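You operate a simulated robot arm through the tools that you are given. There is no shell and no other tool.

Carry out the task below with a simulated two-armed robot. There is one attempt and no reset: what you move stays moved.

Task
Press the orange bush into the bearing block with the screw press.
Fine: down to its flange, which stays on top; block on to the blue rubber pad; leave the press knob turned up and the tray out.

Only the result counts: the job must be done as asked and must still hold three seconds after the hand-in. Knocking over, shifting, dropping, spilling or breaking anything else fails it.

Robot
Two 6-joint arms with fingered hands on one trunk that stands fixed in place. Base frame: the origin is at the foot of the trunk, x ahead of it, y to its left, z up; the work surface is at about z = 740. Units: mm, rad, N and s.
The left shoulder is at [70, 191, 864], the right one opposite. Each reaches about 983 mm from its shoulder. Payload 4.7 kg a hand.
Tool frame (each hand has its own): the origin (TCP) lies between the finger pads and is the grasp point; the fingertips stand 36 mm ahead of it; z points along the fingers, y is the line along which they close. The gripper opens to 120 mm; its body begins 42 mm behind the TCP. The gripper is a hand of 5 fingers: y runs from the thumb to the fingers, the wrist lies at [-18, -113, -198] in the tool frame, and closing takes about 1.5 s.
Orientation is that of the tool frame in the base frame, as [roll, pitch, yaw] about the fixed x, y, z axes, in that order (R = Rz(yaw) Ry(pitch) Rx(roll)). With the fingers straight down and the wrist toward the robot, the tool's x, y and z point along [0, 1, 0], [1, 0, 0] and [0, 0, -1] of the base frame.

Tools
- The arms move only by the tool servo_tool. It takes "left_commands", "right_commands" or both (then of equal length, played together; a hand with none holds still); each is a list of rows, each an object of numbers (a shift or turn left out is 0, a gripper value left out holds the last): "tx", "ty", "tz": the shift along the tool's x, y, z in m; "wx", "wy", "wz": the turn, a rotation vector about the tool's x, y, z in rad; "gripper": the closure in counts, from 0 (fully open) to 255 (shut). In form: [{"tx": .., "ty": .., "tz": .., "wx": .., "wy": .., "wz": .., "gripper": ..}, ...]. A call has 1 to 20 rows; each row shifts and turns the commanded pose from where the row before left it, along the tool's axes as they then stand. Rows are played at 5 a second. More than 50 mm and 0.15 rad between two rows, or a gripper value outside its range, and nothing of the call is played. A pose out of reach is approached as far as the arm can. The call stops where the force on the tool passes 70 N (or 10 N more than at its start, if that is more) or the arm is blocked; 0.2 s more then pass. Each finger travels about 45 mm/s and halts on what it meets, pressing with about 34 N; the grip force reading is that of the motor and also rises with nothing between the fingers. The clock runs only during rows and for 0.2 s after the last one: add rows that do not move to give the fingers time. The reply holds the time, the measured pose of the TCP, the force on the tool along the base axes, the opening and the grip force, in the units named above and with some noise, with the torque about the TCP (base axes, N m) and any sound that the robot's microphone picked up, and new pictures: "pictures" is both (left out), scene, wrist or none (wrist: the cameras of the hands that moved).
- Cameras (640 x 400 px; columns grow to the right, rows downward): "scene" is now at [140.6, 34, 1147]; the picture's right is [0.40, -0.92, 0.00], its down [-0.11, -0.05, -0.99] and it looks along [0.91, 0.39, -0.12] (base axes); focal length 274 px, centre (320, 200). "left" rides on the left gripper at [-73, -91, -143] in its tool frame; the picture's right is [-0.80, -0.28, 0.53], its down [0.53, -0.73, 0.42] and it looks along [0.27, 0.62, 0.74] (tool axes); focal length 234 px, centre (320, 200). "right" rides on the right gripper at [73, -91, -143] in its tool frame; the picture's right is [-0.80, 0.28, -0.53], its down [-0.53, -0.73, 0.42] and it looks along [-0.27, 0.62, 0.74] (tool axes); focal length 234 px, centre (320, 200). There is no depth. A picture from a camera that has moved, and an enlarged one, comes with that camera's place and axes in the base frame and with its lens. The place of the scene camera against the robot may be out by one fixed shift of up to 12 mm in any direction.
- raise_lower(by): slides the trunk up (or, below 0, down) by that many mm; the arms and the scene camera ride with it, the base frame stays. It gives what a move gives, with no picture.
- preshape(shape, hand): the hand has 5 fingers and takes this shape, open, in about a second: jaw (thumb against the fingers, like two jaws); tri (thumb and two fingers); tip (a fingertip pinch); poke (one finger out to press); point (the index stretched); flat (the hand flat); cup (the hand cupped); fist (a fist). The gripper value then closes the fingers along that shape, each until it touches; the sizes above hold for jaw. It gives what a move gives, with no picture.
- head_to(pan, tilt): turns the head with the scene camera to pan (to the left, within 1.501 rad either way) and tilt (down, from -0.506 to 1.204), counted from straight ahead of the robot. It gives what a move gives, and a new picture of the scene camera.
- enlarge(camera, box): a new picture of the part [left, top, right, bottom] of that camera's present view, enlarged. It takes no simulated time.
- job_done(): hands the job in; it is judged then, once.

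Nothing tells you positions but the pictures and the camera data. Unless the task says otherwise, let go and move clear before handing in.

The tools are called after "Call:" by a JSON object that holds its "op" and its "data". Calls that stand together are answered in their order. servo_tool: Moves the arms, as the interface text tells. Its arguments: {"type":"object","properties":{"left_commands":{"type":"array","items":{"type":"object","properties":{"tx":{"type":"number"},"ty":{"type":"number"},"tz":{"type":"number"},"wx":{"type":"number"},"wy":{"type":"number"},"wz":{"type":"number"},"gripper":{"type":"number"}}}},"right_commands":{"type":"array","items":{"type":"object","properties":{"tx":{"type":"number"},"ty":{"type":"number"},"tz":{"type":"number"},"wx":{"type":"number"},"wy":{"type":"number"},"wz":{"type":"number"},"gripper":{"type":"number"}}}},"pictures":{"type":"string","enum":["both","scene","wrist","none"]}},"required":[]} The other tools are called the same way: raise_lower (by) moves the trunk up or down; preshape (shape, hand) gives the hand a shape; head_to (pan, tilt) turns the head that bears the scene camera; enlarge (camera, box) takes an enlarged picture of a part of a camera's view; job_done () hands the job in.

At the start:

```text
t: 0.0
left_position: [460.4, 514.0, 1143.2]
left_ee_rot: [3.137, 0.002, 1.571]
left_wrist_force: [0.2, 0.2, 0.1]
left_ft_torque: [0.01, -0.03, 0.01]
left_width: 119.5
left_grasp_force: 0.1
left_shape: jaw
right_position: [709.6, 20.6, 1167.9]
right_ee_rot: [-3.139, -0.001, 1.571]
right_wrist_force: [0.3, 0.6, -0.6]
right_ft_torque: [-0.02, 0.01, 0.04]
right_width: 119.8
right_grasp_force: 0.0
right_shape: jaw
trunk travel left (down, up): [-341.0, 599.0]
head pan, tilt (commanded): [0.408, 0.117]
```

scene: 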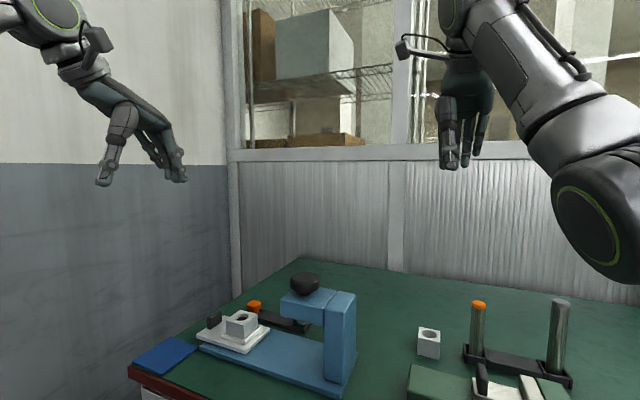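
right: 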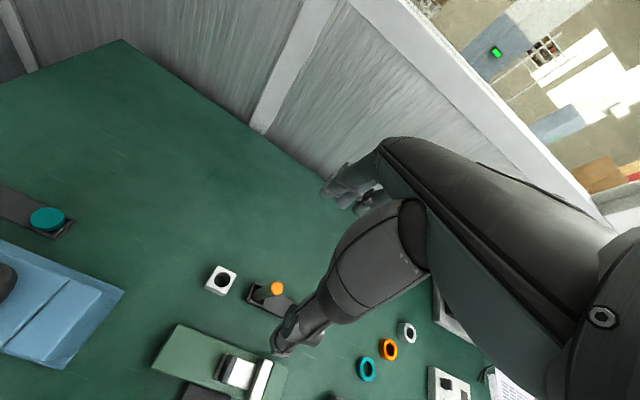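
left: 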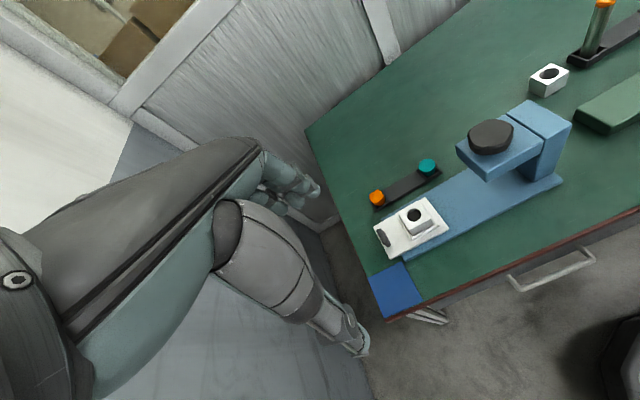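

I see a blue screw press with a black knob, a white tray out on its left with a bearing block on it, a blue pad at the table's left corner, and small items (rings/bushes, posts) to the right. First I look closer before moving anything.

Call:
{"op": "enlarge", "data": {"camera": "scene", "box": [120, 250, 380, 400]}}

Call:
{"op": "enlarge", "data": {"camera": "left", "box": [340, 60, 640, 330]}}

Call:
{"op": "enlarge", "data": {"camera": "right", "box": [140, 230, 540, 400]}}

Call:
{"op": "head_to", "data": {"pan": 0.3, "tilt": 0.6}}

```text
2.46 times, centred on (250, 325) of scene
camera zoom: at [140.6, 34.0, 1147.0], right [0.4, -0.92, 0.0], down [-0.11, -0.05, -0.99], along [0.91, 0.39, -0.12], focal length 675 px, centre (492, -108)
```

zoom: 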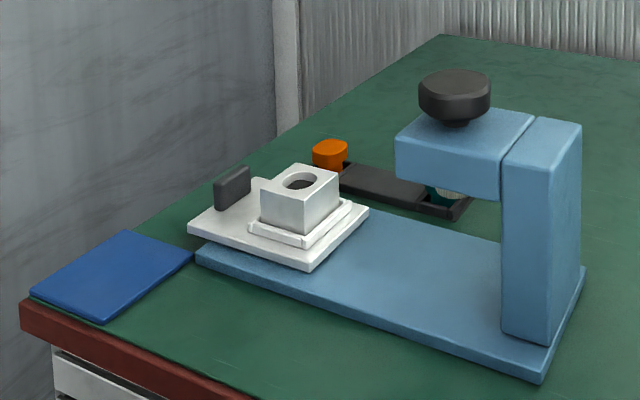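

```text
1.48 times, centred on (490, 195) of left
camera zoom: at [370.1, 441.2, 1285.9], right [-0.28, -0.8, -0.53], down [-0.73, 0.53, -0.43], along [0.62, 0.27, -0.74], focal length 347 px, centre (68, 207)
```

zoom: 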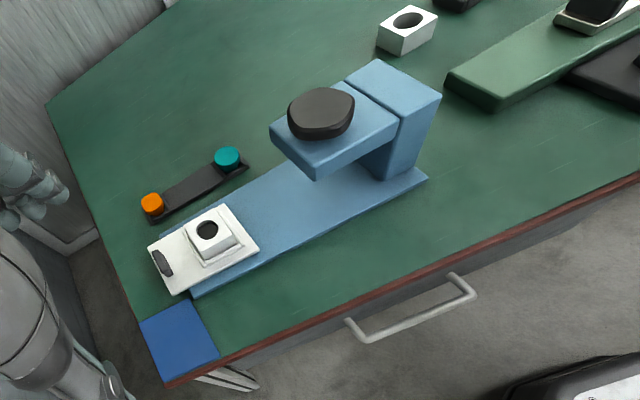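

```text
1.60 times, centred on (340, 315) of right
camera zoom: at [618.6, 95.0, 1313.3], right [0.28, -0.8, 0.53], down [-0.73, -0.53, -0.42], along [0.62, -0.27, -0.74], focal length 375 px, centre (288, 16)
```

zoom: 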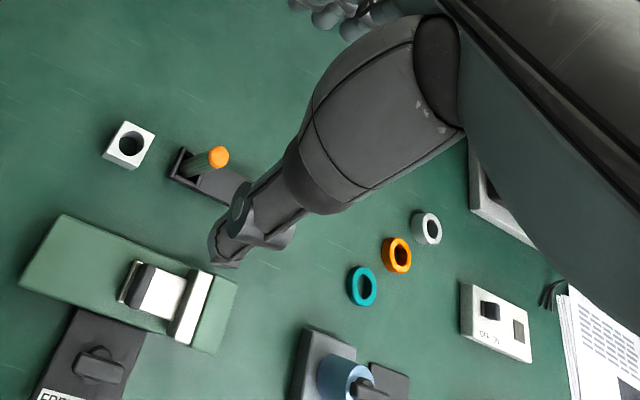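

```text
t: 0.9
left_position: [461.4, 511.8, 1142.4]
left_ee_rot: [3.139, 0.001, 1.572]
left_wrist_force: [0.2, 0.9, -0.1]
left_ft_torque: [0.01, 0.02, 0.02]
left_width: 119.8
left_grasp_force: 0.1
left_shape: jaw
right_position: [707.6, 20.7, 1167.2]
right_ee_rot: [-3.138, 0.001, 1.57]
right_wrist_force: [-1.2, -0.3, -0.6]
right_ft_torque: [-0.02, 0.01, 0.03]
right_width: 119.5
right_grasp_force: 0.0
right_shape: jaw
trunk travel left (down, up): [-341.0, 599.0]
head pan, tilt (commanded): [0.3, 0.6]
camera scene: at [140.3, 23.5, 1102.5], right [0.3, -0.96, 0.0], down [-0.54, -0.17, -0.83], along [0.79, 0.24, -0.56], focal length 274 px, centre (320, 200)
```

scene: 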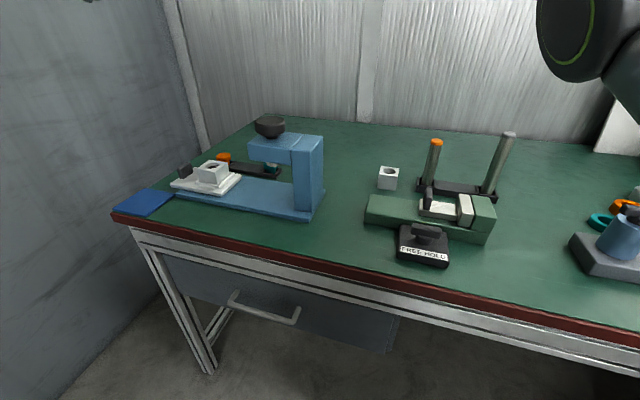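

I see the press station at left with a black rack holding an orange and a teal bush, plus a second station at right with rods and rings. I zoom in further to tell the parts apart.

Call:
{"op": "enlarge", "data": {"camera": "scene", "box": [100, 100, 340, 250]}}

Call:
{"op": "enlarge", "data": {"camera": "scene", "box": [350, 120, 510, 270]}}

Call:
{"op": "enlarge", "data": {"camera": "scene", "box": [160, 140, 260, 210]}}

Call:
{"op": "head_to", "data": {"pan": -0.5, "tilt": 0.6}}

```text
2.67 times, centred on (220, 175) of scene
camera zoom: at [140.3, 23.5, 1102.5], right [0.3, -0.96, 0.0], down [-0.54, -0.17, -0.83], along [0.79, 0.24, -0.56], focal length 731 px, centre (587, 267)
```

zoom: 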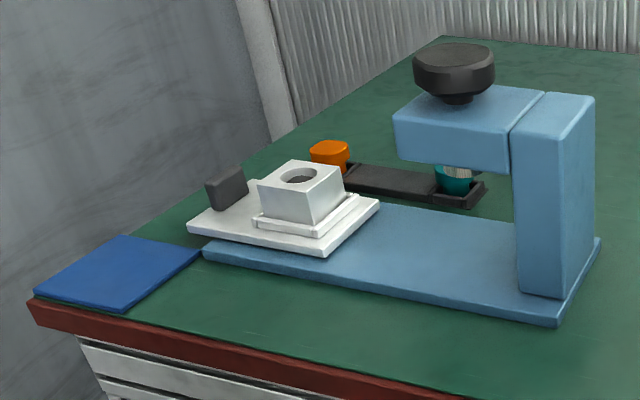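

```text
2.67 times, centred on (430, 195) of scene
camera zoom: at [140.3, 23.5, 1102.5], right [0.3, -0.96, 0.0], down [-0.54, -0.17, -0.83], along [0.79, 0.24, -0.56], focal length 731 px, centre (27, 213)
```

zoom: 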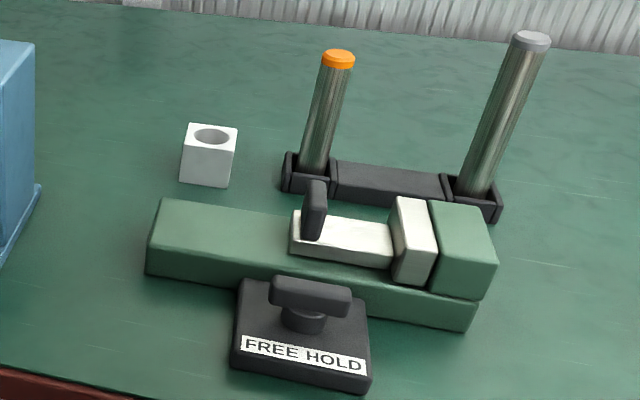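

```text
5.71 times, centred on (210, 175) of scene
camera zoom: at [140.3, 23.5, 1102.5], right [0.3, -0.96, 0.0], down [-0.54, -0.17, -0.83], along [0.79, 0.24, -0.56], focal length 1566 px, centre (949, 343)
```

zoom: 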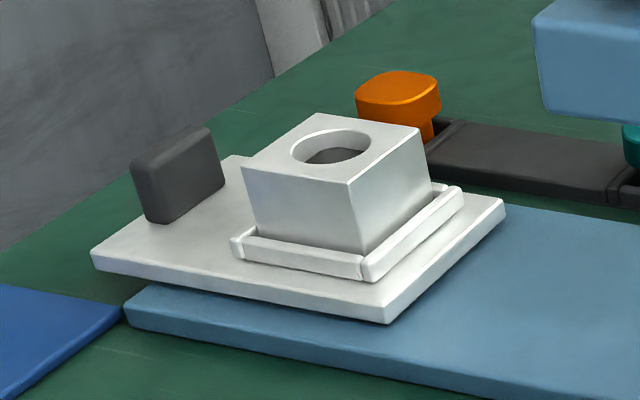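

```text
t: 2.0
left_position: [462.1, 514.3, 1143.8]
left_ee_rot: [3.138, 0.003, 1.571]
left_wrist_force: [-0.5, 0.3, -0.5]
left_ft_torque: [0.02, 0.0, 0.02]
left_width: 119.4
left_grasp_force: 0.1
left_shape: jaw
right_position: [708.2, 21.2, 1168.2]
right_ee_rot: [-3.139, 0.0, 1.572]
right_wrist_force: [-0.1, -0.4, 0.7]
right_ft_torque: [0.01, 0.02, -0.03]
right_width: 119.6
right_grasp_force: 0.0
right_shape: jaw
trunk travel left (down, up): [-341.0, 599.0]
head pan, tilt (commanded): [-0.499, 0.6]
camera scene: at [133.5, -44.9, 1102.5], right [-0.48, -0.88, 0.0], down [-0.5, 0.27, -0.82], along [0.72, -0.39, -0.57], focal length 274 px, centre (320, 200)
```

scene: 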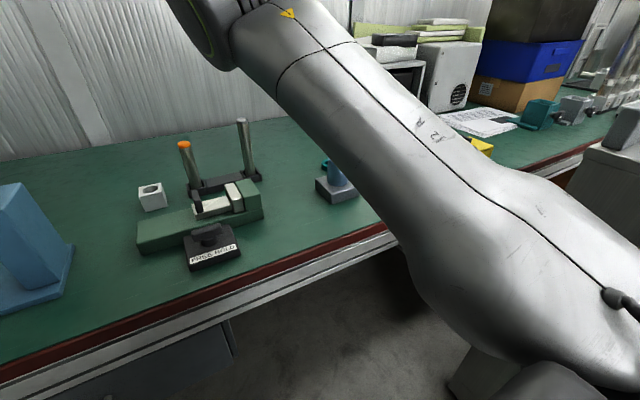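

The press runs along y at about x≈584 (base from y≈500 to y≈185, knob near (584, 282)), with the orange bush at roughly (692, 480) and the pad centred near (496, 550). I'll turn the head back and bring the left hand in for a better measuring view.

Call:
{"op": "servo_tool", "data": {"left_commands": [{"tx": -0.0066, "ty": 0.0198, "tz": 0.0386}, {"tx": -0.0066, "ty": 0.0198, "tz": 0.0386}, {"tx": -0.0066, "ty": 0.0198, "tz": 0.0386}, {"tx": -0.0066, "ty": 0.0198, "tz": 0.0386}, {"tx": -0.0066, "ty": 0.0198, "tz": 0.0386}, {}], "pictures": "wrist"}}

Call:
{"op": "head_to", "data": {"pan": 0.6, "tilt": 0.7}}

```text
t: 3.5
left_position: [559.6, 480.6, 950.3]
left_ee_rot: [3.138, 0.001, 1.573]
left_wrist_force: [0.3, 0.4, 0.9]
left_ft_torque: [-0.01, -0.01, 0.0]
left_width: 119.9
left_grasp_force: 0.0
left_shape: jaw
right_position: [708.0, 21.2, 1168.9]
right_ee_rot: [-3.141, -0.002, 1.571]
right_wrist_force: [-0.2, -0.5, -0.3]
right_ft_torque: [0.01, -0.01, -0.01]
right_width: 119.7
right_grasp_force: 0.1
right_shape: jaw
trunk travel left (down, up): [-341.0, 599.0]
head pan, tilt (commanded): [-0.499, 0.6]
camera left: at [468.6, 408.2, 1093.5], right [-0.28, -0.81, -0.52], down [-0.73, 0.53, -0.43], along [0.62, 0.27, -0.74], focal length 234 px, centre (320, 200)
```

left: 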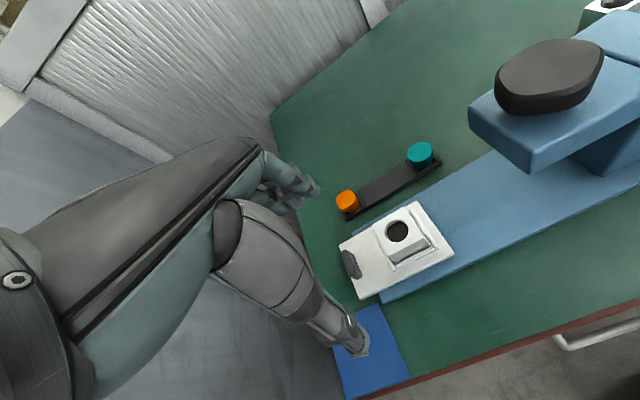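

```text
t: 4.8
left_position: [559.8, 479.7, 949.7]
left_ee_rot: [3.137, 0.0, 1.569]
left_wrist_force: [0.2, 0.7, -0.1]
left_ft_torque: [0.02, 0.0, -0.03]
left_width: 119.8
left_grasp_force: 0.1
left_shape: jaw
right_position: [707.9, 22.5, 1169.0]
right_ee_rot: [-3.14, 0.0, 1.571]
right_wrist_force: [0.1, -0.5, 0.0]
right_ft_torque: [0.0, 0.02, 0.01]
right_width: 119.4
right_grasp_force: 0.1
right_shape: jaw
trunk travel left (down, up): [-341.0, 599.0]
head pan, tilt (commanded): [0.6, 0.7]
camera scene: at [126.0, 45.3, 1093.8], right [0.56, -0.83, 0.0], down [-0.53, -0.36, -0.76], along [0.63, 0.43, -0.64], focal length 274 px, centre (320, 200)
```

scene: 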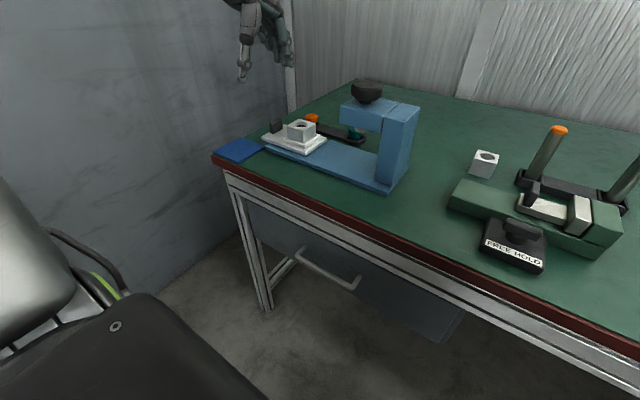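

The hand is now above the press end. I zoom in on the wrist view to measure the bush, block, tray, and pad.

Call:
{"op": "enlarge", "data": {"camera": "left", "box": [320, 130, 480, 230]}}

Call:
{"op": "enlarge", "data": {"camera": "left", "box": [320, 190, 480, 290]}}

Call:
{"op": "enlarge", "data": {"camera": "left", "box": [440, 20, 640, 180]}}

Call:
{"op": "enlarge", "data": {"camera": "scene", "box": [200, 70, 440, 210]}}

```text
4.00 times, centred on (400, 180) of left
camera zoom: at [469.2, 408.1, 1093.6], right [-0.28, -0.8, -0.53], down [-0.73, 0.53, -0.43], along [0.62, 0.27, -0.74], focal length 937 px, centre (0, 280)
```

zoom: 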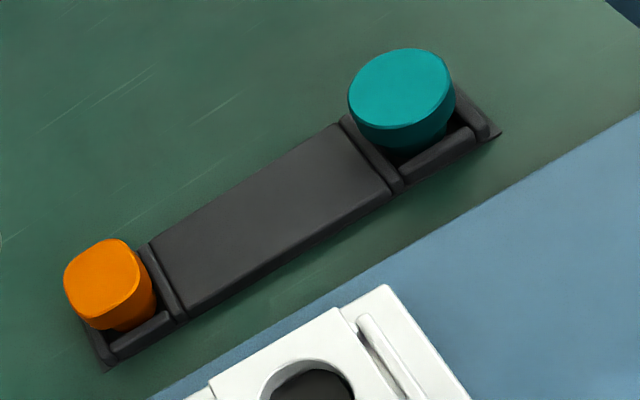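

```text
4.00 times, centred on (400, 240) of left
camera zoom: at [469.2, 408.1, 1093.6], right [-0.28, -0.8, -0.53], down [-0.73, 0.53, -0.43], along [0.62, 0.27, -0.74], focal length 937 px, centre (0, 40)
```

zoom: 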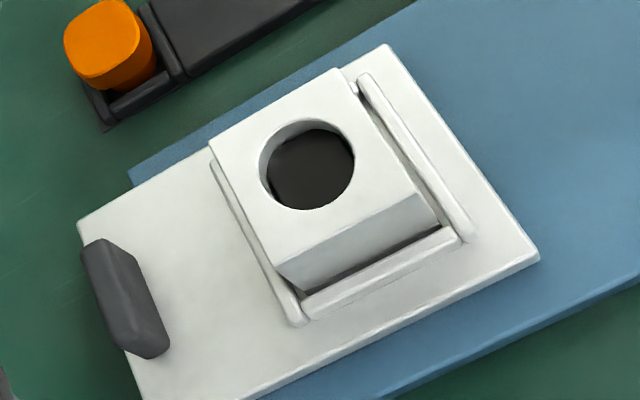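

```text
2.50 times, centred on (540, 100) of left
camera zoom: at [469.2, 408.1, 1093.6], right [-0.28, -0.8, -0.53], down [-0.73, 0.53, -0.43], along [0.62, 0.27, -0.74], focal length 585 px, centre (-230, 450)
```

zoom: 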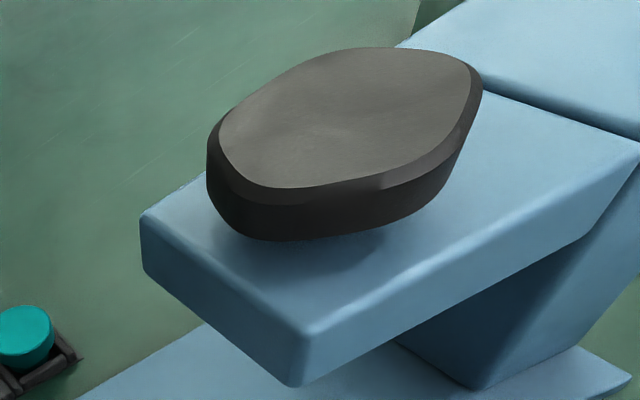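

```text
2.67 times, centred on (320, 140) of scene
camera zoom: at [126.0, 45.3, 1093.8], right [0.56, -0.83, 0.0], down [-0.53, -0.36, -0.76], along [0.63, 0.43, -0.64], focal length 731 px, centre (320, 360)
```

zoom: 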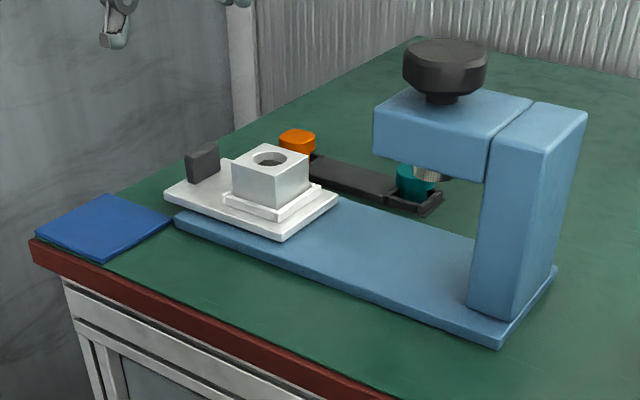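

The orange part has a squarish flange and narrower stem, standing in the left end of the black rack; the teal one is larger. I shift the hand sideways for a second view to triangulate heights.

Call:
{"op": "servo_tool", "data": {"left_commands": [{"tx": 0.03, "ty": 0.02, "tz": 0.005}, {"tx": 0.03, "ty": 0.02, "tz": 0.005}, {"tx": 0.03, "ty": 0.02, "tz": 0.005}, {"tx": 0.03, "ty": 0.02, "tz": 0.005}, {}, {}], "pictures": "wrist"}}

```text
t: 6.2
left_position: [629.9, 598.1, 930.3]
left_ee_rot: [3.14, -0.003, 1.572]
left_wrist_force: [0.5, -0.5, 0.8]
left_ft_torque: [-0.01, -0.02, -0.02]
left_width: 119.9
left_grasp_force: 0.2
left_shape: jaw
left hand out of reach, approached as far as the arm can: row 4
right_position: [708.7, 21.0, 1167.9]
right_ee_rot: [-3.138, -0.001, 1.572]
right_wrist_force: [0.0, 0.1, 0.9]
right_ft_torque: [0.0, -0.02, -0.01]
right_width: 119.9
right_grasp_force: 0.0
right_shape: jaw
trunk travel left (down, up): [-341.0, 599.0]
head pan, tilt (commanded): [0.6, 0.7]
camera left: at [538.3, 525.6, 1072.6], right [-0.28, -0.8, -0.53], down [-0.73, 0.53, -0.43], along [0.62, 0.27, -0.73], focal length 234 px, centre (320, 200)
```

left: 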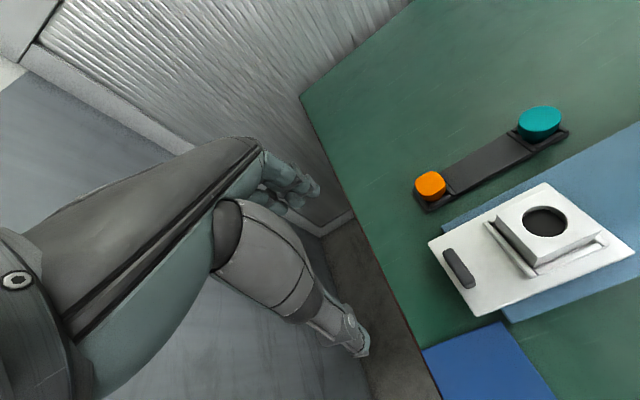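

The far-left pose was slightly out of reach but gave a good second view. I zoom into it.

Call:
{"op": "enlarge", "data": {"camera": "left", "box": [400, 90, 580, 220]}}

Call:
{"op": "enlarge", "data": {"camera": "left", "box": [420, 160, 640, 330]}}

Call:
{"op": "enlarge", "data": {"camera": "left", "box": [400, 160, 460, 220]}}

```text
3.08 times, centred on (490, 155) of left
camera zoom: at [538.3, 525.6, 1072.6], right [-0.28, -0.8, -0.53], down [-0.73, 0.53, -0.43], along [0.62, 0.27, -0.73], focal length 720 px, centre (-203, 338)
```

zoom: 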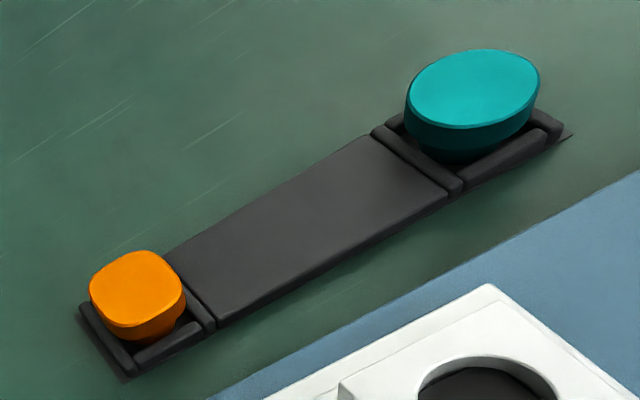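

```text
2.35 times, centred on (530, 245) of left
camera zoom: at [538.3, 525.6, 1072.6], right [-0.28, -0.8, -0.53], down [-0.73, 0.53, -0.43], along [0.62, 0.27, -0.73], focal length 551 px, centre (-174, 94)
```

zoom: 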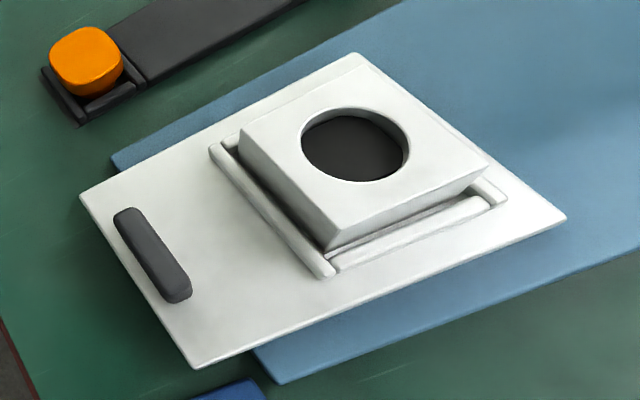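

```text
6.67 times, centred on (430, 190) of left
camera zoom: at [538.3, 525.6, 1072.6], right [-0.28, -0.8, -0.53], down [-0.73, 0.53, -0.43], along [0.62, 0.27, -0.73], focal length 1561 px, centre (-413, 267)
```

zoom: 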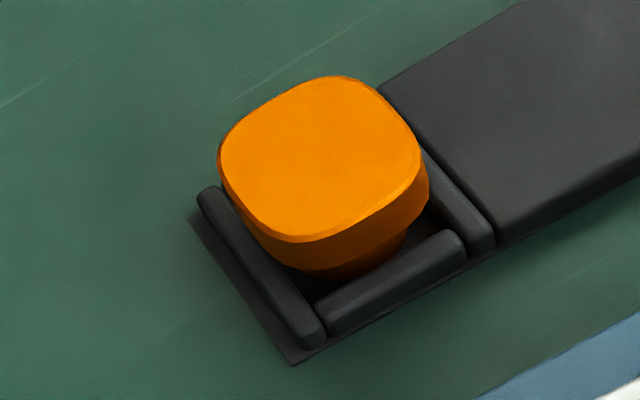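

Triangulated: orange bush top at about (703, 481, 778) with a ~30 mm squarish flange aligned to the axes, block hole at about (597, 431, 804), tray handle near (597, 510, 790). Now I test hand shapes in free space to see where the fingertips come together.

Call:
{"op": "servo_tool", "data": {"left_commands": [{"gripper": 170}, {}, {}, {}, {}, {}, {}, {}], "pictures": "wrist"}}

Call:
{"op": "preshape", "data": {"hand": "left", "shape": "tri"}}

Call:
{"op": "servo_tool", "data": {"left_commands": [{"gripper": 170}, {}, {}, {}, {}, {}, {}, {}], "pictures": "wrist"}}

Call:
{"op": "preshape", "data": {"hand": "left", "shape": "tip"}}

Call:
{"op": "servo_tool", "data": {"left_commands": [{"gripper": 170}, {}, {}, {}, {}, {}, {}, {}], "pictures": "wrist"}}

```text
t: 8.0
left_position: [630.2, 598.2, 930.5]
left_ee_rot: [3.138, -0.001, 1.571]
left_wrist_force: [-0.7, 0.0, -0.6]
left_ft_torque: [0.0, 0.01, 0.01]
left_width: 40.3
left_grasp_force: 0.0
left_shape: jaw
right_position: [709.3, 21.6, 1167.6]
right_ee_rot: [-3.138, 0.0, 1.571]
right_wrist_force: [-0.3, 0.1, -0.4]
right_ft_torque: [0.02, -0.04, -0.02]
right_width: 119.6
right_grasp_force: 0.0
right_shape: jaw
trunk travel left (down, up): [-341.0, 599.0]
head pan, tilt (commanded): [0.6, 0.7]
camera left: at [538.2, 525.2, 1072.9], right [-0.28, -0.8, -0.53], down [-0.73, 0.53, -0.43], along [0.62, 0.27, -0.73], focal length 234 px, centre (320, 200)
```

left: 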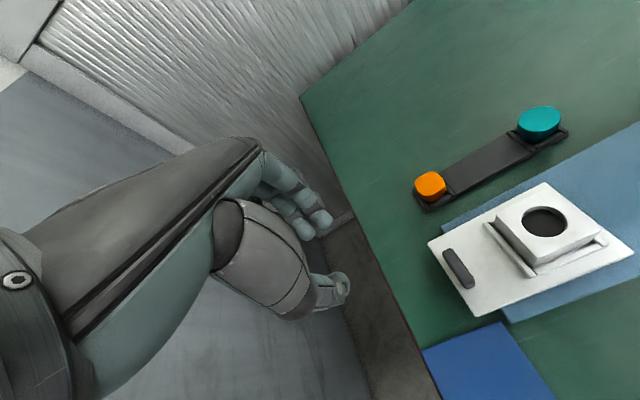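

```text
t: 8.9
left_position: [629.4, 597.3, 928.9]
left_ee_rot: [3.137, -0.002, 1.575]
left_wrist_force: [-0.6, 0.3, -0.4]
left_ft_torque: [-0.01, 0.02, 0.02]
left_width: 119.5
left_grasp_force: 0.0
left_shape: tri
right_position: [708.0, 20.4, 1167.9]
right_ee_rot: [-3.14, 0.001, 1.571]
right_wrist_force: [0.6, 0.9, 0.7]
right_ft_torque: [0.0, 0.02, -0.01]
right_width: 119.7
right_grasp_force: 0.0
right_shape: jaw
trunk travel left (down, up): [-341.0, 599.0]
head pan, tilt (commanded): [0.6, 0.7]
```

```text
t: 10.7
left_position: [628.2, 599.2, 929.7]
left_ee_rot: [3.138, -0.002, 1.573]
left_wrist_force: [0.7, -0.6, 0.5]
left_ft_torque: [-0.01, -0.01, -0.02]
left_width: 40.3
left_grasp_force: 0.1
left_shape: tri
right_position: [708.8, 22.0, 1168.3]
right_ee_rot: [-3.139, 0.001, 1.57]
right_wrist_force: [-0.1, 0.0, 0.6]
right_ft_torque: [-0.01, -0.01, 0.0]
right_width: 119.5
right_grasp_force: 0.1
right_shape: jaw
trunk travel left (down, up): [-341.0, 599.0]
head pan, tilt (commanded): [0.6, 0.7]
camera left: at [538.2, 525.2, 1072.9], right [-0.28, -0.8, -0.53], down [-0.73, 0.53, -0.43], along [0.62, 0.27, -0.73], focal length 234 px, centre (320, 200)
```

left: 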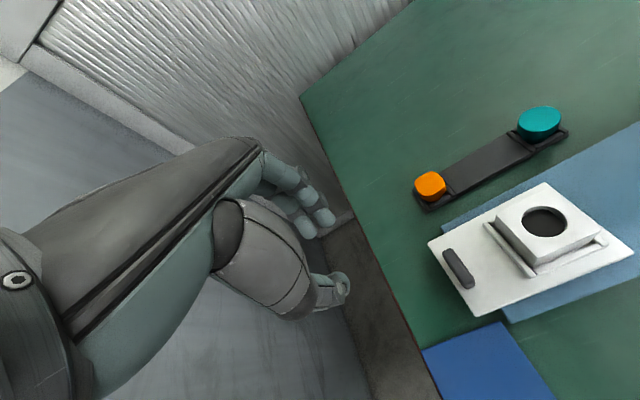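

```text
t: 11.6
left_position: [630.0, 598.9, 930.6]
left_ee_rot: [3.14, -0.003, 1.572]
left_wrist_force: [-0.2, 1.0, 0.3]
left_ft_torque: [0.0, 0.03, -0.01]
left_width: 119.7
left_grasp_force: 0.0
left_shape: tip
right_position: [709.0, 22.0, 1167.7]
right_ee_rot: [-3.139, -0.001, 1.571]
right_wrist_force: [-0.1, 0.3, -0.4]
right_ft_torque: [0.01, -0.03, 0.0]
right_width: 119.5
right_grasp_force: 0.1
right_shape: jaw
trunk travel left (down, up): [-341.0, 599.0]
head pan, tilt (commanded): [0.6, 0.7]
```

```text
t: 13.4
left_position: [629.7, 597.7, 930.5]
left_ee_rot: [3.138, -0.003, 1.574]
left_wrist_force: [0.3, -0.7, 0.2]
left_ft_torque: [0.03, 0.0, -0.03]
left_width: 40.9
left_grasp_force: 0.2
left_shape: tip
right_position: [708.1, 21.2, 1168.5]
right_ee_rot: [-3.139, 0.0, 1.57]
right_wrist_force: [-0.3, 0.3, 0.4]
right_ft_torque: [0.03, -0.02, 0.0]
right_width: 119.6
right_grasp_force: 0.1
right_shape: jaw
trunk travel left (down, up): [-341.0, 599.0]
head pan, tilt (commanded): [0.6, 0.7]
camera left: at [538.2, 525.2, 1072.9], right [-0.28, -0.8, -0.53], down [-0.73, 0.53, -0.43], along [0.62, 0.27, -0.73], focal length 234 px, centre (320, 200)
```

left: 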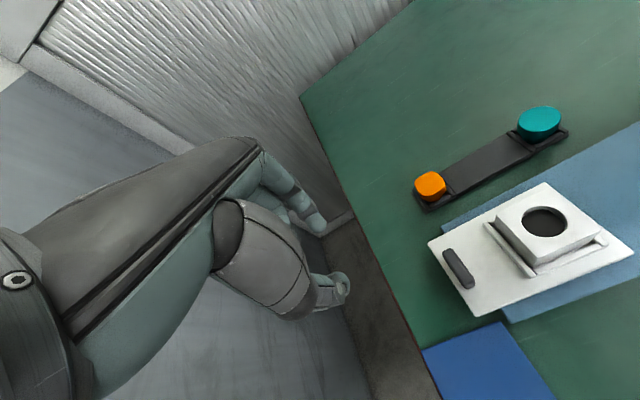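

Let me see the tip shape in detail from the wrist camera, and from the scene camera.

Call:
{"op": "enlarge", "data": {"camera": "left", "box": [220, 130, 400, 340]}}

Call:
{"op": "head_to", "data": {"pan": 0.75, "tilt": 0.3}}

Call:
{"op": "enlarge", "data": {"camera": "scene", "box": [220, 40, 420, 240]}}

```text
1.90 times, centred on (310, 235) of left
camera zoom: at [538.2, 525.2, 1072.9], right [-0.28, -0.8, -0.53], down [-0.73, 0.53, -0.43], along [0.62, 0.27, -0.73], focal length 446 px, centre (339, 133)
```

zoom: 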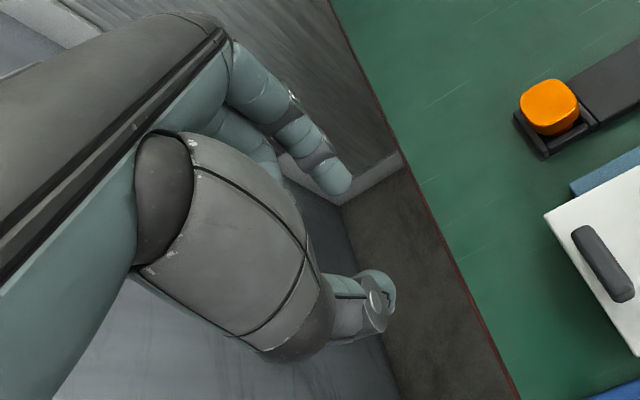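

```text
t: 14.2
left_position: [629.1, 596.6, 930.2]
left_ee_rot: [3.139, -0.002, 1.572]
left_wrist_force: [0.1, 0.1, 0.0]
left_ft_torque: [0.02, 0.02, -0.01]
left_width: 40.9
left_grasp_force: 0.0
left_shape: tip
right_position: [708.8, 21.1, 1168.8]
right_ee_rot: [-3.141, 0.0, 1.573]
right_wrist_force: [0.3, 0.1, 0.4]
right_ft_torque: [-0.01, 0.01, -0.01]
right_width: 119.6
right_grasp_force: 0.0
right_shape: jaw
trunk travel left (down, up): [-341.0, 599.0]
head pan, tilt (commanded): [0.75, 0.3]
camera scene: at [124.2, 61.0, 1129.8], right [0.68, -0.73, 0.0], down [-0.22, -0.2, -0.95], along [0.7, 0.65, -0.3], focal length 274 px, centre (320, 200)
```

scene: 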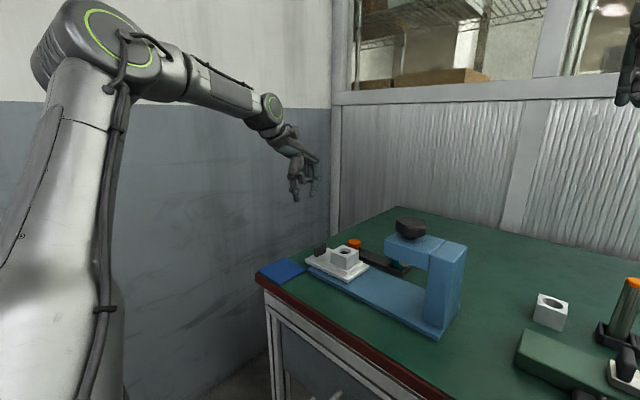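

```text
2.00 times, centred on (320, 140) of scene
camera zoom: at [124.2, 61.0, 1129.8], right [0.68, -0.73, 0.0], down [-0.22, -0.2, -0.95], along [0.7, 0.65, -0.3], focal length 548 px, centre (320, 320)
```

zoom: 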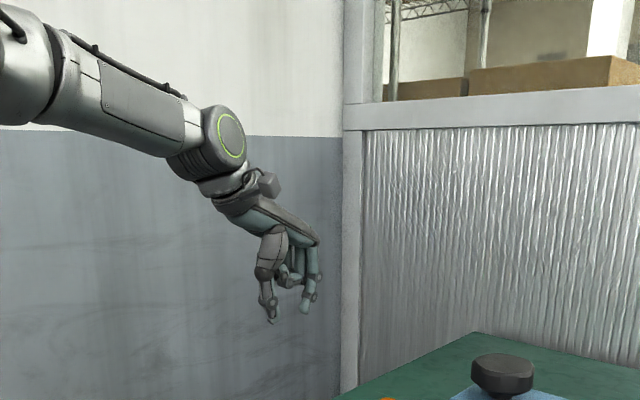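

The tri shape (thumb against two fingers, symmetric about the TCP) looks best for the flange. I set it open and hover above the bush.

Call:
{"op": "preshape", "data": {"hand": "left", "shape": "tri"}}

Call:
{"op": "servo_tool", "data": {"left_commands": [{"tx": -0.029, "ty": 0.016, "tz": 0.0075, "gripper": 0}, {"tx": -0.029, "ty": 0.016, "tz": 0.0075}, {"tx": -0.029, "ty": 0.016, "tz": 0.0075}, {"tx": -0.029, "ty": 0.016, "tz": 0.0075}, {}, {}], "pictures": "wrist"}}

Call:
{"op": "head_to", "data": {"pan": 0.6, "tilt": 0.5}}

Call:
{"op": "enlarge", "data": {"camera": "scene", "box": [220, 60, 420, 200]}}

```text
t: 15.2
left_position: [629.9, 597.5, 930.4]
left_ee_rot: [3.139, 0.0, 1.571]
left_wrist_force: [0.0, 0.5, 0.6]
left_ft_torque: [0.0, 0.02, 0.01]
left_width: 119.5
left_grasp_force: 0.0
left_shape: tri
right_position: [708.1, 21.8, 1167.7]
right_ee_rot: [-3.139, -0.002, 1.571]
right_wrist_force: [0.6, -1.1, 0.5]
right_ft_torque: [-0.03, 0.02, 0.02]
right_width: 119.5
right_grasp_force: 0.0
right_shape: jaw
trunk travel left (down, up): [-341.0, 599.0]
head pan, tilt (commanded): [0.75, 0.3]
```

```text
t: 16.6
left_position: [610.9, 528.2, 888.8]
left_ee_rot: [3.137, 0.001, 1.57]
left_wrist_force: [-0.5, -0.3, 0.1]
left_ft_torque: [-0.03, 0.02, -0.02]
left_width: 119.5
left_grasp_force: 0.0
left_shape: tri
left hand out of reach, approached as far as the arm can: row 1, 2, 3, 4
right_position: [707.9, 22.0, 1167.7]
right_ee_rot: [-3.141, -0.001, 1.57]
right_wrist_force: [0.5, 0.3, -0.6]
right_ft_torque: [0.0, 0.01, 0.01]
right_width: 119.7
right_grasp_force: 0.2
right_shape: jaw
trunk travel left (down, up): [-341.0, 599.0]
head pan, tilt (commanded): [0.75, 0.3]
camera left: at [518.9, 456.1, 1031.2], right [-0.28, -0.8, -0.53], down [-0.73, 0.53, -0.43], along [0.62, 0.27, -0.74], focal length 234 px, centre (320, 200)
```

left: 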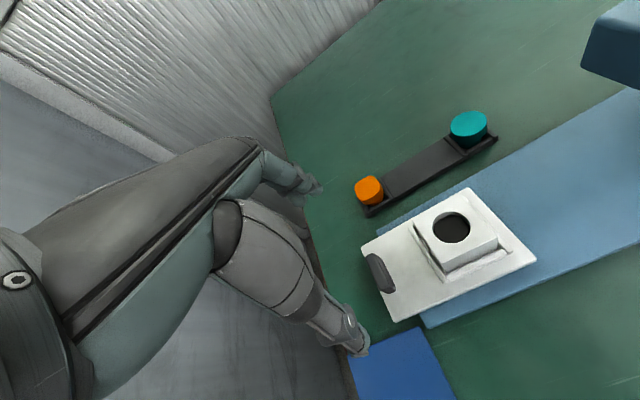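

```text
t: 17.3
left_position: [609.4, 527.2, 887.6]
left_ee_rot: [3.137, 0.003, 1.571]
left_wrist_force: [-0.3, 0.0, -0.2]
left_ft_torque: [0.02, -0.03, -0.01]
left_width: 119.5
left_grasp_force: 0.0
left_shape: tri
right_position: [709.3, 20.6, 1167.7]
right_ee_rot: [-3.139, 0.001, 1.569]
right_wrist_force: [-0.7, 0.5, 0.3]
right_ft_torque: [0.05, 0.0, -0.02]
right_width: 119.5
right_grasp_force: 0.1
right_shape: jaw
trunk travel left (down, up): [-341.0, 599.0]
head pan, tilt (commanded): [0.6, 0.499]
camera scene: at [131.0, 48.8, 1111.6], right [0.57, -0.82, 0.0], down [-0.39, -0.27, -0.88], along [0.72, 0.5, -0.48], focal length 274 px, centre (320, 200)
```

scene: 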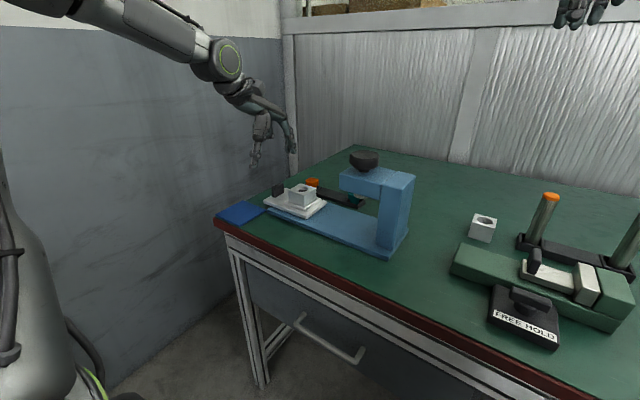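

```text
2.86 times, centred on (320, 130) of scene
camera zoom: at [131.0, 48.8, 1111.6], right [0.57, -0.82, 0.0], down [-0.39, -0.27, -0.88], along [0.72, 0.5, -0.48], focal length 783 px, centre (320, 400)
```

zoom: 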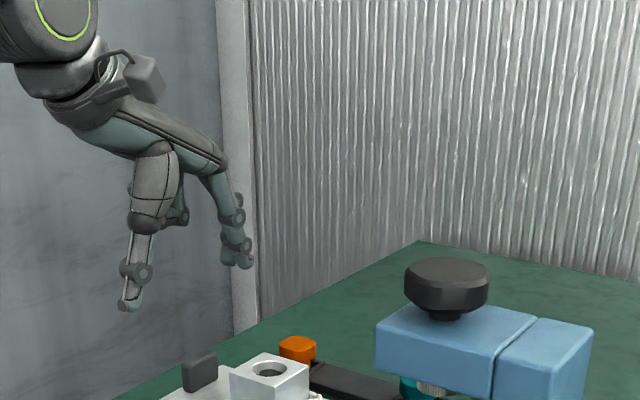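

The arm ran out of reach because the wrist sits well above the shoulder; raising the trunk should bring the wrist level with the shoulder and extend reach over the table. I raise it 150 mm.

Call:
{"op": "raise_lower", "data": {"by": 150}}

Call:
{"op": "servo_tool", "data": {"left_commands": [{}, {}], "pictures": "both"}}

```text
t: 19.0
left_position: [610.6, 527.7, 1037.8]
left_ee_rot: [3.139, 0.001, 1.573]
left_wrist_force: [0.4, -0.3, 0.2]
left_ft_torque: [0.01, 0.01, -0.01]
left_width: 119.5
left_grasp_force: 0.0
left_shape: tri
right_position: [708.1, 22.4, 1317.9]
right_ee_rot: [-3.14, 0.0, 1.57]
right_wrist_force: [0.2, 0.1, 0.4]
right_ft_torque: [0.02, -0.04, -0.01]
right_width: 119.7
right_grasp_force: 0.1
right_shape: jaw
trunk travel left (down, up): [-491.0, 449.0]
head pan, tilt (commanded): [0.6, 0.499]
```

```text
t: 19.6
left_position: [611.6, 528.6, 1037.4]
left_ee_rot: [3.137, 0.003, 1.571]
left_wrist_force: [0.3, -0.8, 0.0]
left_ft_torque: [0.01, -0.01, 0.01]
left_width: 119.5
left_grasp_force: 0.1
left_shape: tri
right_position: [708.8, 21.3, 1317.9]
right_ee_rot: [-3.14, 0.0, 1.57]
right_wrist_force: [-0.9, 0.3, -0.1]
right_ft_torque: [0.0, 0.03, -0.01]
right_width: 119.7
right_grasp_force: 0.1
right_shape: jaw
trunk travel left (down, up): [-491.0, 449.0]
head pan, tilt (commanded): [0.6, 0.499]
camera scene: at [131.1, 48.8, 1261.5], right [0.56, -0.83, 0.0], down [-0.4, -0.27, -0.88], along [0.72, 0.5, -0.48], focal length 274 px, centre (320, 200)
camera left: at [519.2, 456.3, 1181.0], right [-0.28, -0.8, -0.53], down [-0.73, 0.53, -0.43], along [0.62, 0.27, -0.74], focal length 234 px, centre (320, 200)
```

scene: 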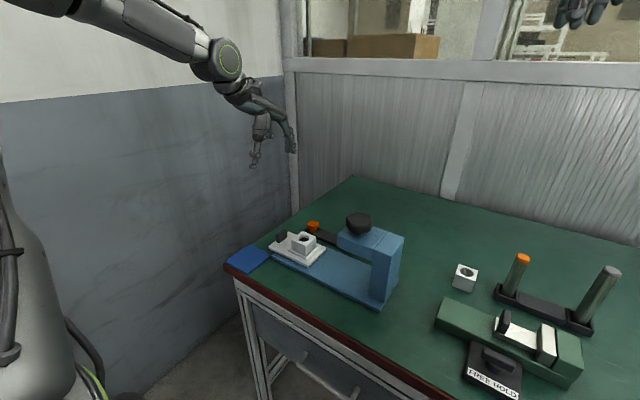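
left: 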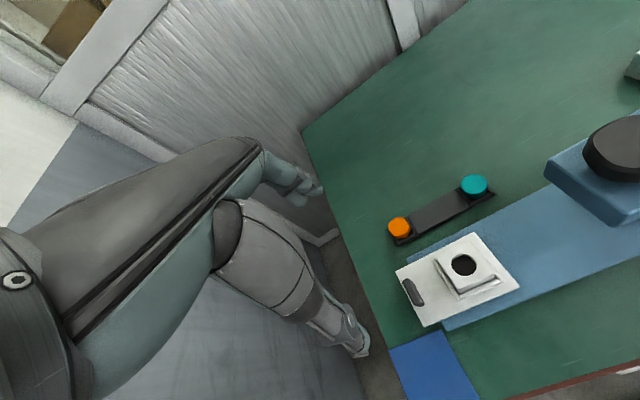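

Trunk raised. Now I move the hand in steps down and outward toward the hover above the bush, checking that reach holds.

Call:
{"op": "servo_tool", "data": {"left_commands": [{"tx": -0.01, "tz": 0.03}, {"tx": -0.01, "tz": 0.035}, {"tx": -0.01, "ty": 0.02, "tz": 0.03}, {"tx": -0.01, "ty": 0.03, "tz": 0.03}, {"tx": -0.007, "ty": 0.03, "tz": 0.02}, {}, {}], "pictures": "both"}}

```text
t: 21.2
left_position: [606.4, 531.5, 908.3]
left_ee_rot: [3.135, 0.003, 1.571]
left_wrist_force: [-0.3, 0.5, -0.2]
left_ft_torque: [0.0, 0.02, 0.02]
left_width: 119.7
left_grasp_force: 0.2
left_shape: tri
left hand out of reach, approached as far as the arm can: row 1, 2, 3, 4, 5
right_position: [708.2, 20.4, 1317.7]
right_ee_rot: [-3.14, -0.001, 1.571]
right_wrist_force: [0.0, 0.3, 0.5]
right_ft_torque: [0.02, 0.04, 0.03]
right_width: 119.7
right_grasp_force: 0.1
right_shape: jaw
trunk travel left (down, up): [-491.0, 449.0]
head pan, tilt (commanded): [0.6, 0.499]
camera scene: at [131.0, 48.8, 1261.5], right [0.56, -0.83, 0.0], down [-0.4, -0.27, -0.88], along [0.72, 0.5, -0.48], focal length 274 px, centre (320, 200)
camera left: at [513.7, 459.7, 1051.5], right [-0.28, -0.81, -0.52], down [-0.73, 0.53, -0.43], along [0.63, 0.26, -0.73], focal length 234 px, centre (320, 200)
```

scene: 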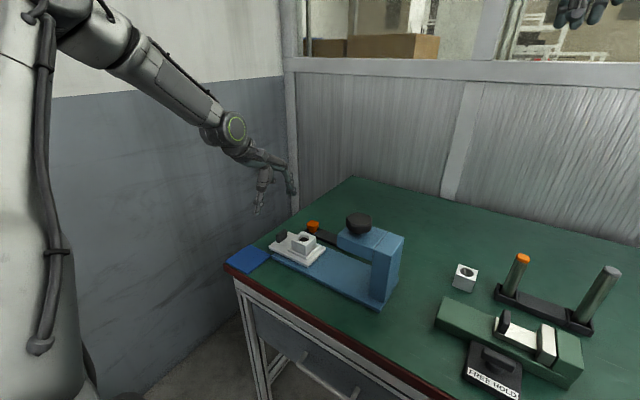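
left: 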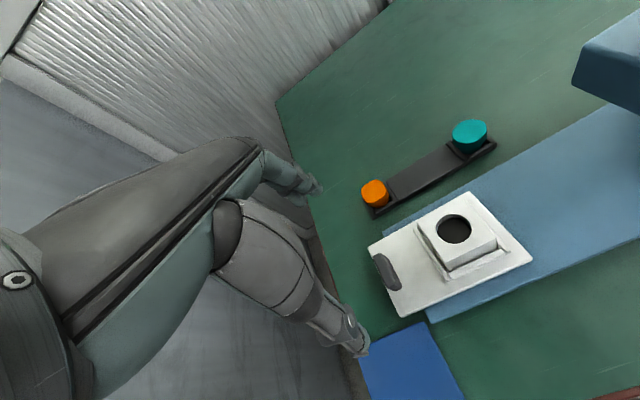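

The reported "out of reach" seems to come from the commanded pose having run ahead of the real one. I bring the command back toward a nearer pose to find out.

Call:
{"op": "servo_tool", "data": {"left_commands": [{"tx": 0.01, "ty": -0.034}, {"tx": 0.01, "ty": -0.034}, {"tx": 0.01, "ty": -0.034}, {"tx": 0.013, "ty": -0.032}, {}, {}], "pictures": "none"}}

```text
t: 22.6
left_position: [526.1, 552.7, 907.2]
left_ee_rot: [3.138, 0.002, 1.572]
left_wrist_force: [0.5, -0.5, 0.3]
left_ft_torque: [0.0, 0.0, 0.0]
left_width: 120.0
left_grasp_force: 0.1
left_shape: tri
left hand out of reach, approached as far as the arm can: row 3, 4
right_position: [709.2, 23.2, 1316.6]
right_ee_rot: [-3.139, 0.001, 1.571]
right_wrist_force: [0.8, -0.1, -0.1]
right_ft_torque: [-0.06, 0.0, 0.03]
right_width: 119.8
right_grasp_force: 0.0
right_shape: jaw
trunk travel left (down, up): [-491.0, 449.0]
head pan, tilt (commanded): [0.6, 0.499]
```

The limit looks like a joint limit near the left side rather than distance. I move the hand back toward a known good area (smaller y) to free that joint.

Call:
{"op": "servo_tool", "data": {"left_commands": [{"tx": -0.03}, {"tx": -0.03}, {"tx": -0.03}, {"tx": -0.02}, {}], "pictures": "none"}}

```text
t: 23.8
left_position: [524.3, 443.9, 906.9]
left_ee_rot: [3.138, 0.003, 1.57]
left_wrist_force: [-0.4, -0.8, -0.8]
left_ft_torque: [-0.03, -0.02, 0.01]
left_width: 120.0
left_grasp_force: 0.1
left_shape: tri
right_position: [707.8, 22.8, 1318.1]
right_ee_rot: [-3.139, 0.001, 1.57]
right_wrist_force: [0.2, 0.5, -0.4]
right_ft_torque: [-0.02, 0.01, 0.01]
right_width: 119.6
right_grasp_force: 0.2
right_shape: jaw
trunk travel left (down, up): [-491.0, 449.0]
head pan, tilt (commanded): [0.6, 0.499]
```

That freed it. Now I try extending straight ahead in x at this y.

Call:
{"op": "servo_tool", "data": {"left_commands": [{"ty": 0.03}, {"ty": 0.03}, {"ty": 0.03}, {"ty": 0.03}, {"ty": 0.03}, {"ty": 0.025}, {}], "pictures": "none"}}

```text
t: 25.4
left_position: [602.3, 516.9, 932.0]
left_ee_rot: [3.135, 0.002, 1.571]
left_wrist_force: [-0.1, 0.1, -0.2]
left_ft_torque: [0.0, 0.04, -0.01]
left_width: 120.4
left_grasp_force: 0.0
left_shape: tri
left hand out of reach, approached as far as the arm can: row 1, 2, 3, 4, 5, 6
right_position: [708.0, 20.4, 1318.1]
right_ee_rot: [-3.14, -0.001, 1.57]
right_wrist_force: [-0.5, -0.7, -0.1]
right_ft_torque: [0.01, -0.01, 0.03]
right_width: 119.4
right_grasp_force: 0.1
right_shape: jaw
trunk travel left (down, up): [-491.0, 449.0]
head pan, tilt (commanded): [0.6, 0.499]
```

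Extending forward with this hand yaw hits a joint limit, so I'll test whether yawing the hand to line up with the arm direction (counter-clockwise from above) frees the reach.

Call:
{"op": "servo_tool", "data": {"left_commands": [{"wz": -0.12}, {"wz": -0.12}, {"wz": -0.12}, {"wz": -0.12}, {}], "pictures": "none"}}

Call:
{"op": "servo_tool", "data": {"left_commands": [{"tx": -0.011, "ty": 0.02}, {"tx": -0.011, "ty": 0.02}, {}], "pictures": "scene"}}

```text
t: 26.6
left_position: [574.8, 536.5, 935.8]
left_ee_rot: [3.137, 0.005, 2.053]
left_wrist_force: [-0.1, 0.5, -0.2]
left_ft_torque: [0.02, -0.02, -0.02]
left_width: 119.8
left_grasp_force: 0.0
left_shape: tri
left hand out of reach, approached as far as the arm can: row 1, 2, 3, 4
right_position: [708.8, 21.9, 1317.2]
right_ee_rot: [-3.139, 0.0, 1.571]
right_wrist_force: [0.9, -0.4, 0.0]
right_ft_torque: [0.01, 0.02, 0.0]
right_width: 119.3
right_grasp_force: 0.0
right_shape: jaw
trunk travel left (down, up): [-491.0, 449.0]
head pan, tilt (commanded): [0.6, 0.499]
```

```text
t: 27.4
left_position: [588.6, 554.5, 940.1]
left_ee_rot: [3.138, 0.005, 2.05]
left_wrist_force: [-0.1, 0.0, -0.2]
left_ft_torque: [0.0, 0.02, 0.01]
left_width: 120.0
left_grasp_force: 0.1
left_shape: tri
left hand out of reach, approached as far as the arm can: row 1, 2
right_position: [708.5, 22.3, 1318.1]
right_ee_rot: [-3.14, -0.001, 1.571]
right_wrist_force: [0.5, -0.4, 0.3]
right_ft_torque: [0.03, 0.02, -0.02]
right_width: 119.7
right_grasp_force: 0.1
right_shape: jaw
trunk travel left (down, up): [-491.0, 449.0]
head pan, tilt (commanded): [0.6, 0.499]
camera scene: at [130.8, 48.6, 1261.6], right [0.56, -0.83, 0.0], down [-0.4, -0.27, -0.88], along [0.72, 0.5, -0.48], focal length 274 px, centre (320, 200)
```

scene: 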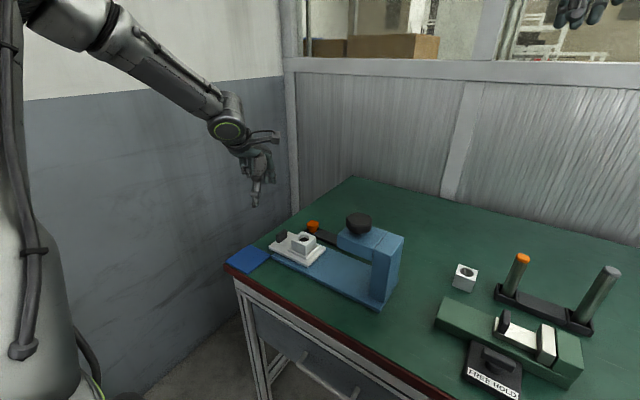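

Still limited, so I'll restore the yaw, return to the free area and probe one axis at a time to understand the limit.

Call:
{"op": "servo_tool", "data": {"left_commands": [{"wz": 0.12}, {"wz": 0.12}, {"wz": 0.12}, {"wz": 0.12}, {"tx": -0.04}, {"tx": -0.04}, {"tx": -0.04, "ty": -0.02}, {"ty": -0.03}, {}], "pictures": "scene"}}

Call:
{"op": "servo_tool", "data": {"left_commands": [{"tz": -0.04}, {"tz": -0.04}, {"tz": -0.04}, {"tz": -0.04}, {}], "pictures": "none"}}

```text
t: 29.4
left_position: [523.1, 447.0, 942.2]
left_ee_rot: [3.138, -0.002, 1.571]
left_wrist_force: [0.1, -0.4, -0.5]
left_ft_torque: [0.03, 0.02, -0.01]
left_width: 120.1
left_grasp_force: 0.1
left_shape: tri
left hand out of reach, approached as far as the arm can: row 6, 7
right_position: [710.1, 20.4, 1318.1]
right_ee_rot: [-3.141, -0.001, 1.572]
right_wrist_force: [0.1, 0.0, 0.0]
right_ft_torque: [0.04, 0.0, -0.01]
right_width: 119.4
right_grasp_force: 0.1
right_shape: jaw
trunk travel left (down, up): [-491.0, 449.0]
head pan, tilt (commanded): [0.6, 0.499]
camera scene: at [131.9, 47.7, 1261.5], right [0.56, -0.83, 0.0], down [-0.4, -0.27, -0.88], along [0.72, 0.5, -0.48], focal length 274 px, centre (320, 200)
```

scene: 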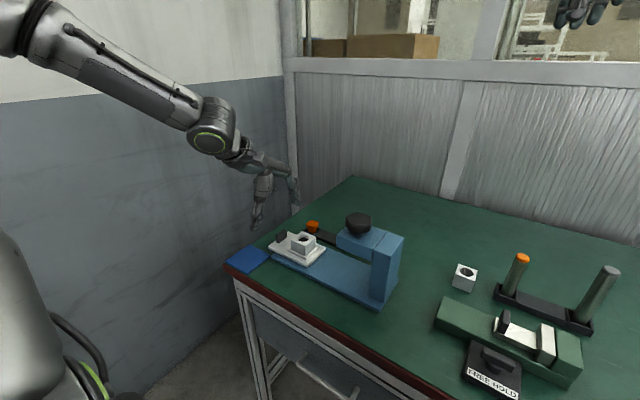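

```text
t: 30.6
left_position: [522.4, 447.5, 1102.6]
left_ee_rot: [3.138, 0.001, 1.571]
left_wrist_force: [-0.7, 0.1, -0.3]
left_ft_torque: [-0.04, 0.02, 0.01]
left_width: 120.0
left_grasp_force: 0.0
left_shape: tri
right_position: [709.2, 21.4, 1317.5]
right_ee_rot: [-3.14, 0.002, 1.57]
right_wrist_force: [1.1, -0.2, 0.0]
right_ft_torque: [-0.01, 0.04, -0.01]
right_width: 119.6
right_grasp_force: 0.1
right_shape: jaw
trunk travel left (down, up): [-491.0, 449.0]
head pan, tilt (commanded): [0.6, 0.499]
```

Up here it is free. I check the pose equivalent to the earlier good one and continue forward from there at this height.

Call:
{"op": "servo_tool", "data": {"left_commands": [{"ty": 0.03}, {"ty": 0.03}, {"ty": 0.03}, {"ty": 0.03}, {"ty": 0.03}, {"ty": 0.03}, {}], "pictures": "none"}}

```text
t: 32.2
left_position: [599.1, 518.4, 1080.7]
left_ee_rot: [3.137, 0.002, 1.57]
left_wrist_force: [-0.2, -0.1, -1.0]
left_ft_torque: [-0.01, -0.02, 0.02]
left_width: 119.6
left_grasp_force: 0.1
left_shape: tri
left hand out of reach, approached as far as the arm can: row 1, 2, 3, 4, 5, 6
right_position: [707.6, 21.4, 1319.2]
right_ee_rot: [-3.142, 0.001, 1.57]
right_wrist_force: [-0.2, -0.2, 0.0]
right_ft_torque: [0.03, -0.01, 0.02]
right_width: 119.5
right_grasp_force: 0.0
right_shape: jaw
trunk travel left (down, up): [-491.0, 449.0]
head pan, tilt (commanded): [0.6, 0.499]
```

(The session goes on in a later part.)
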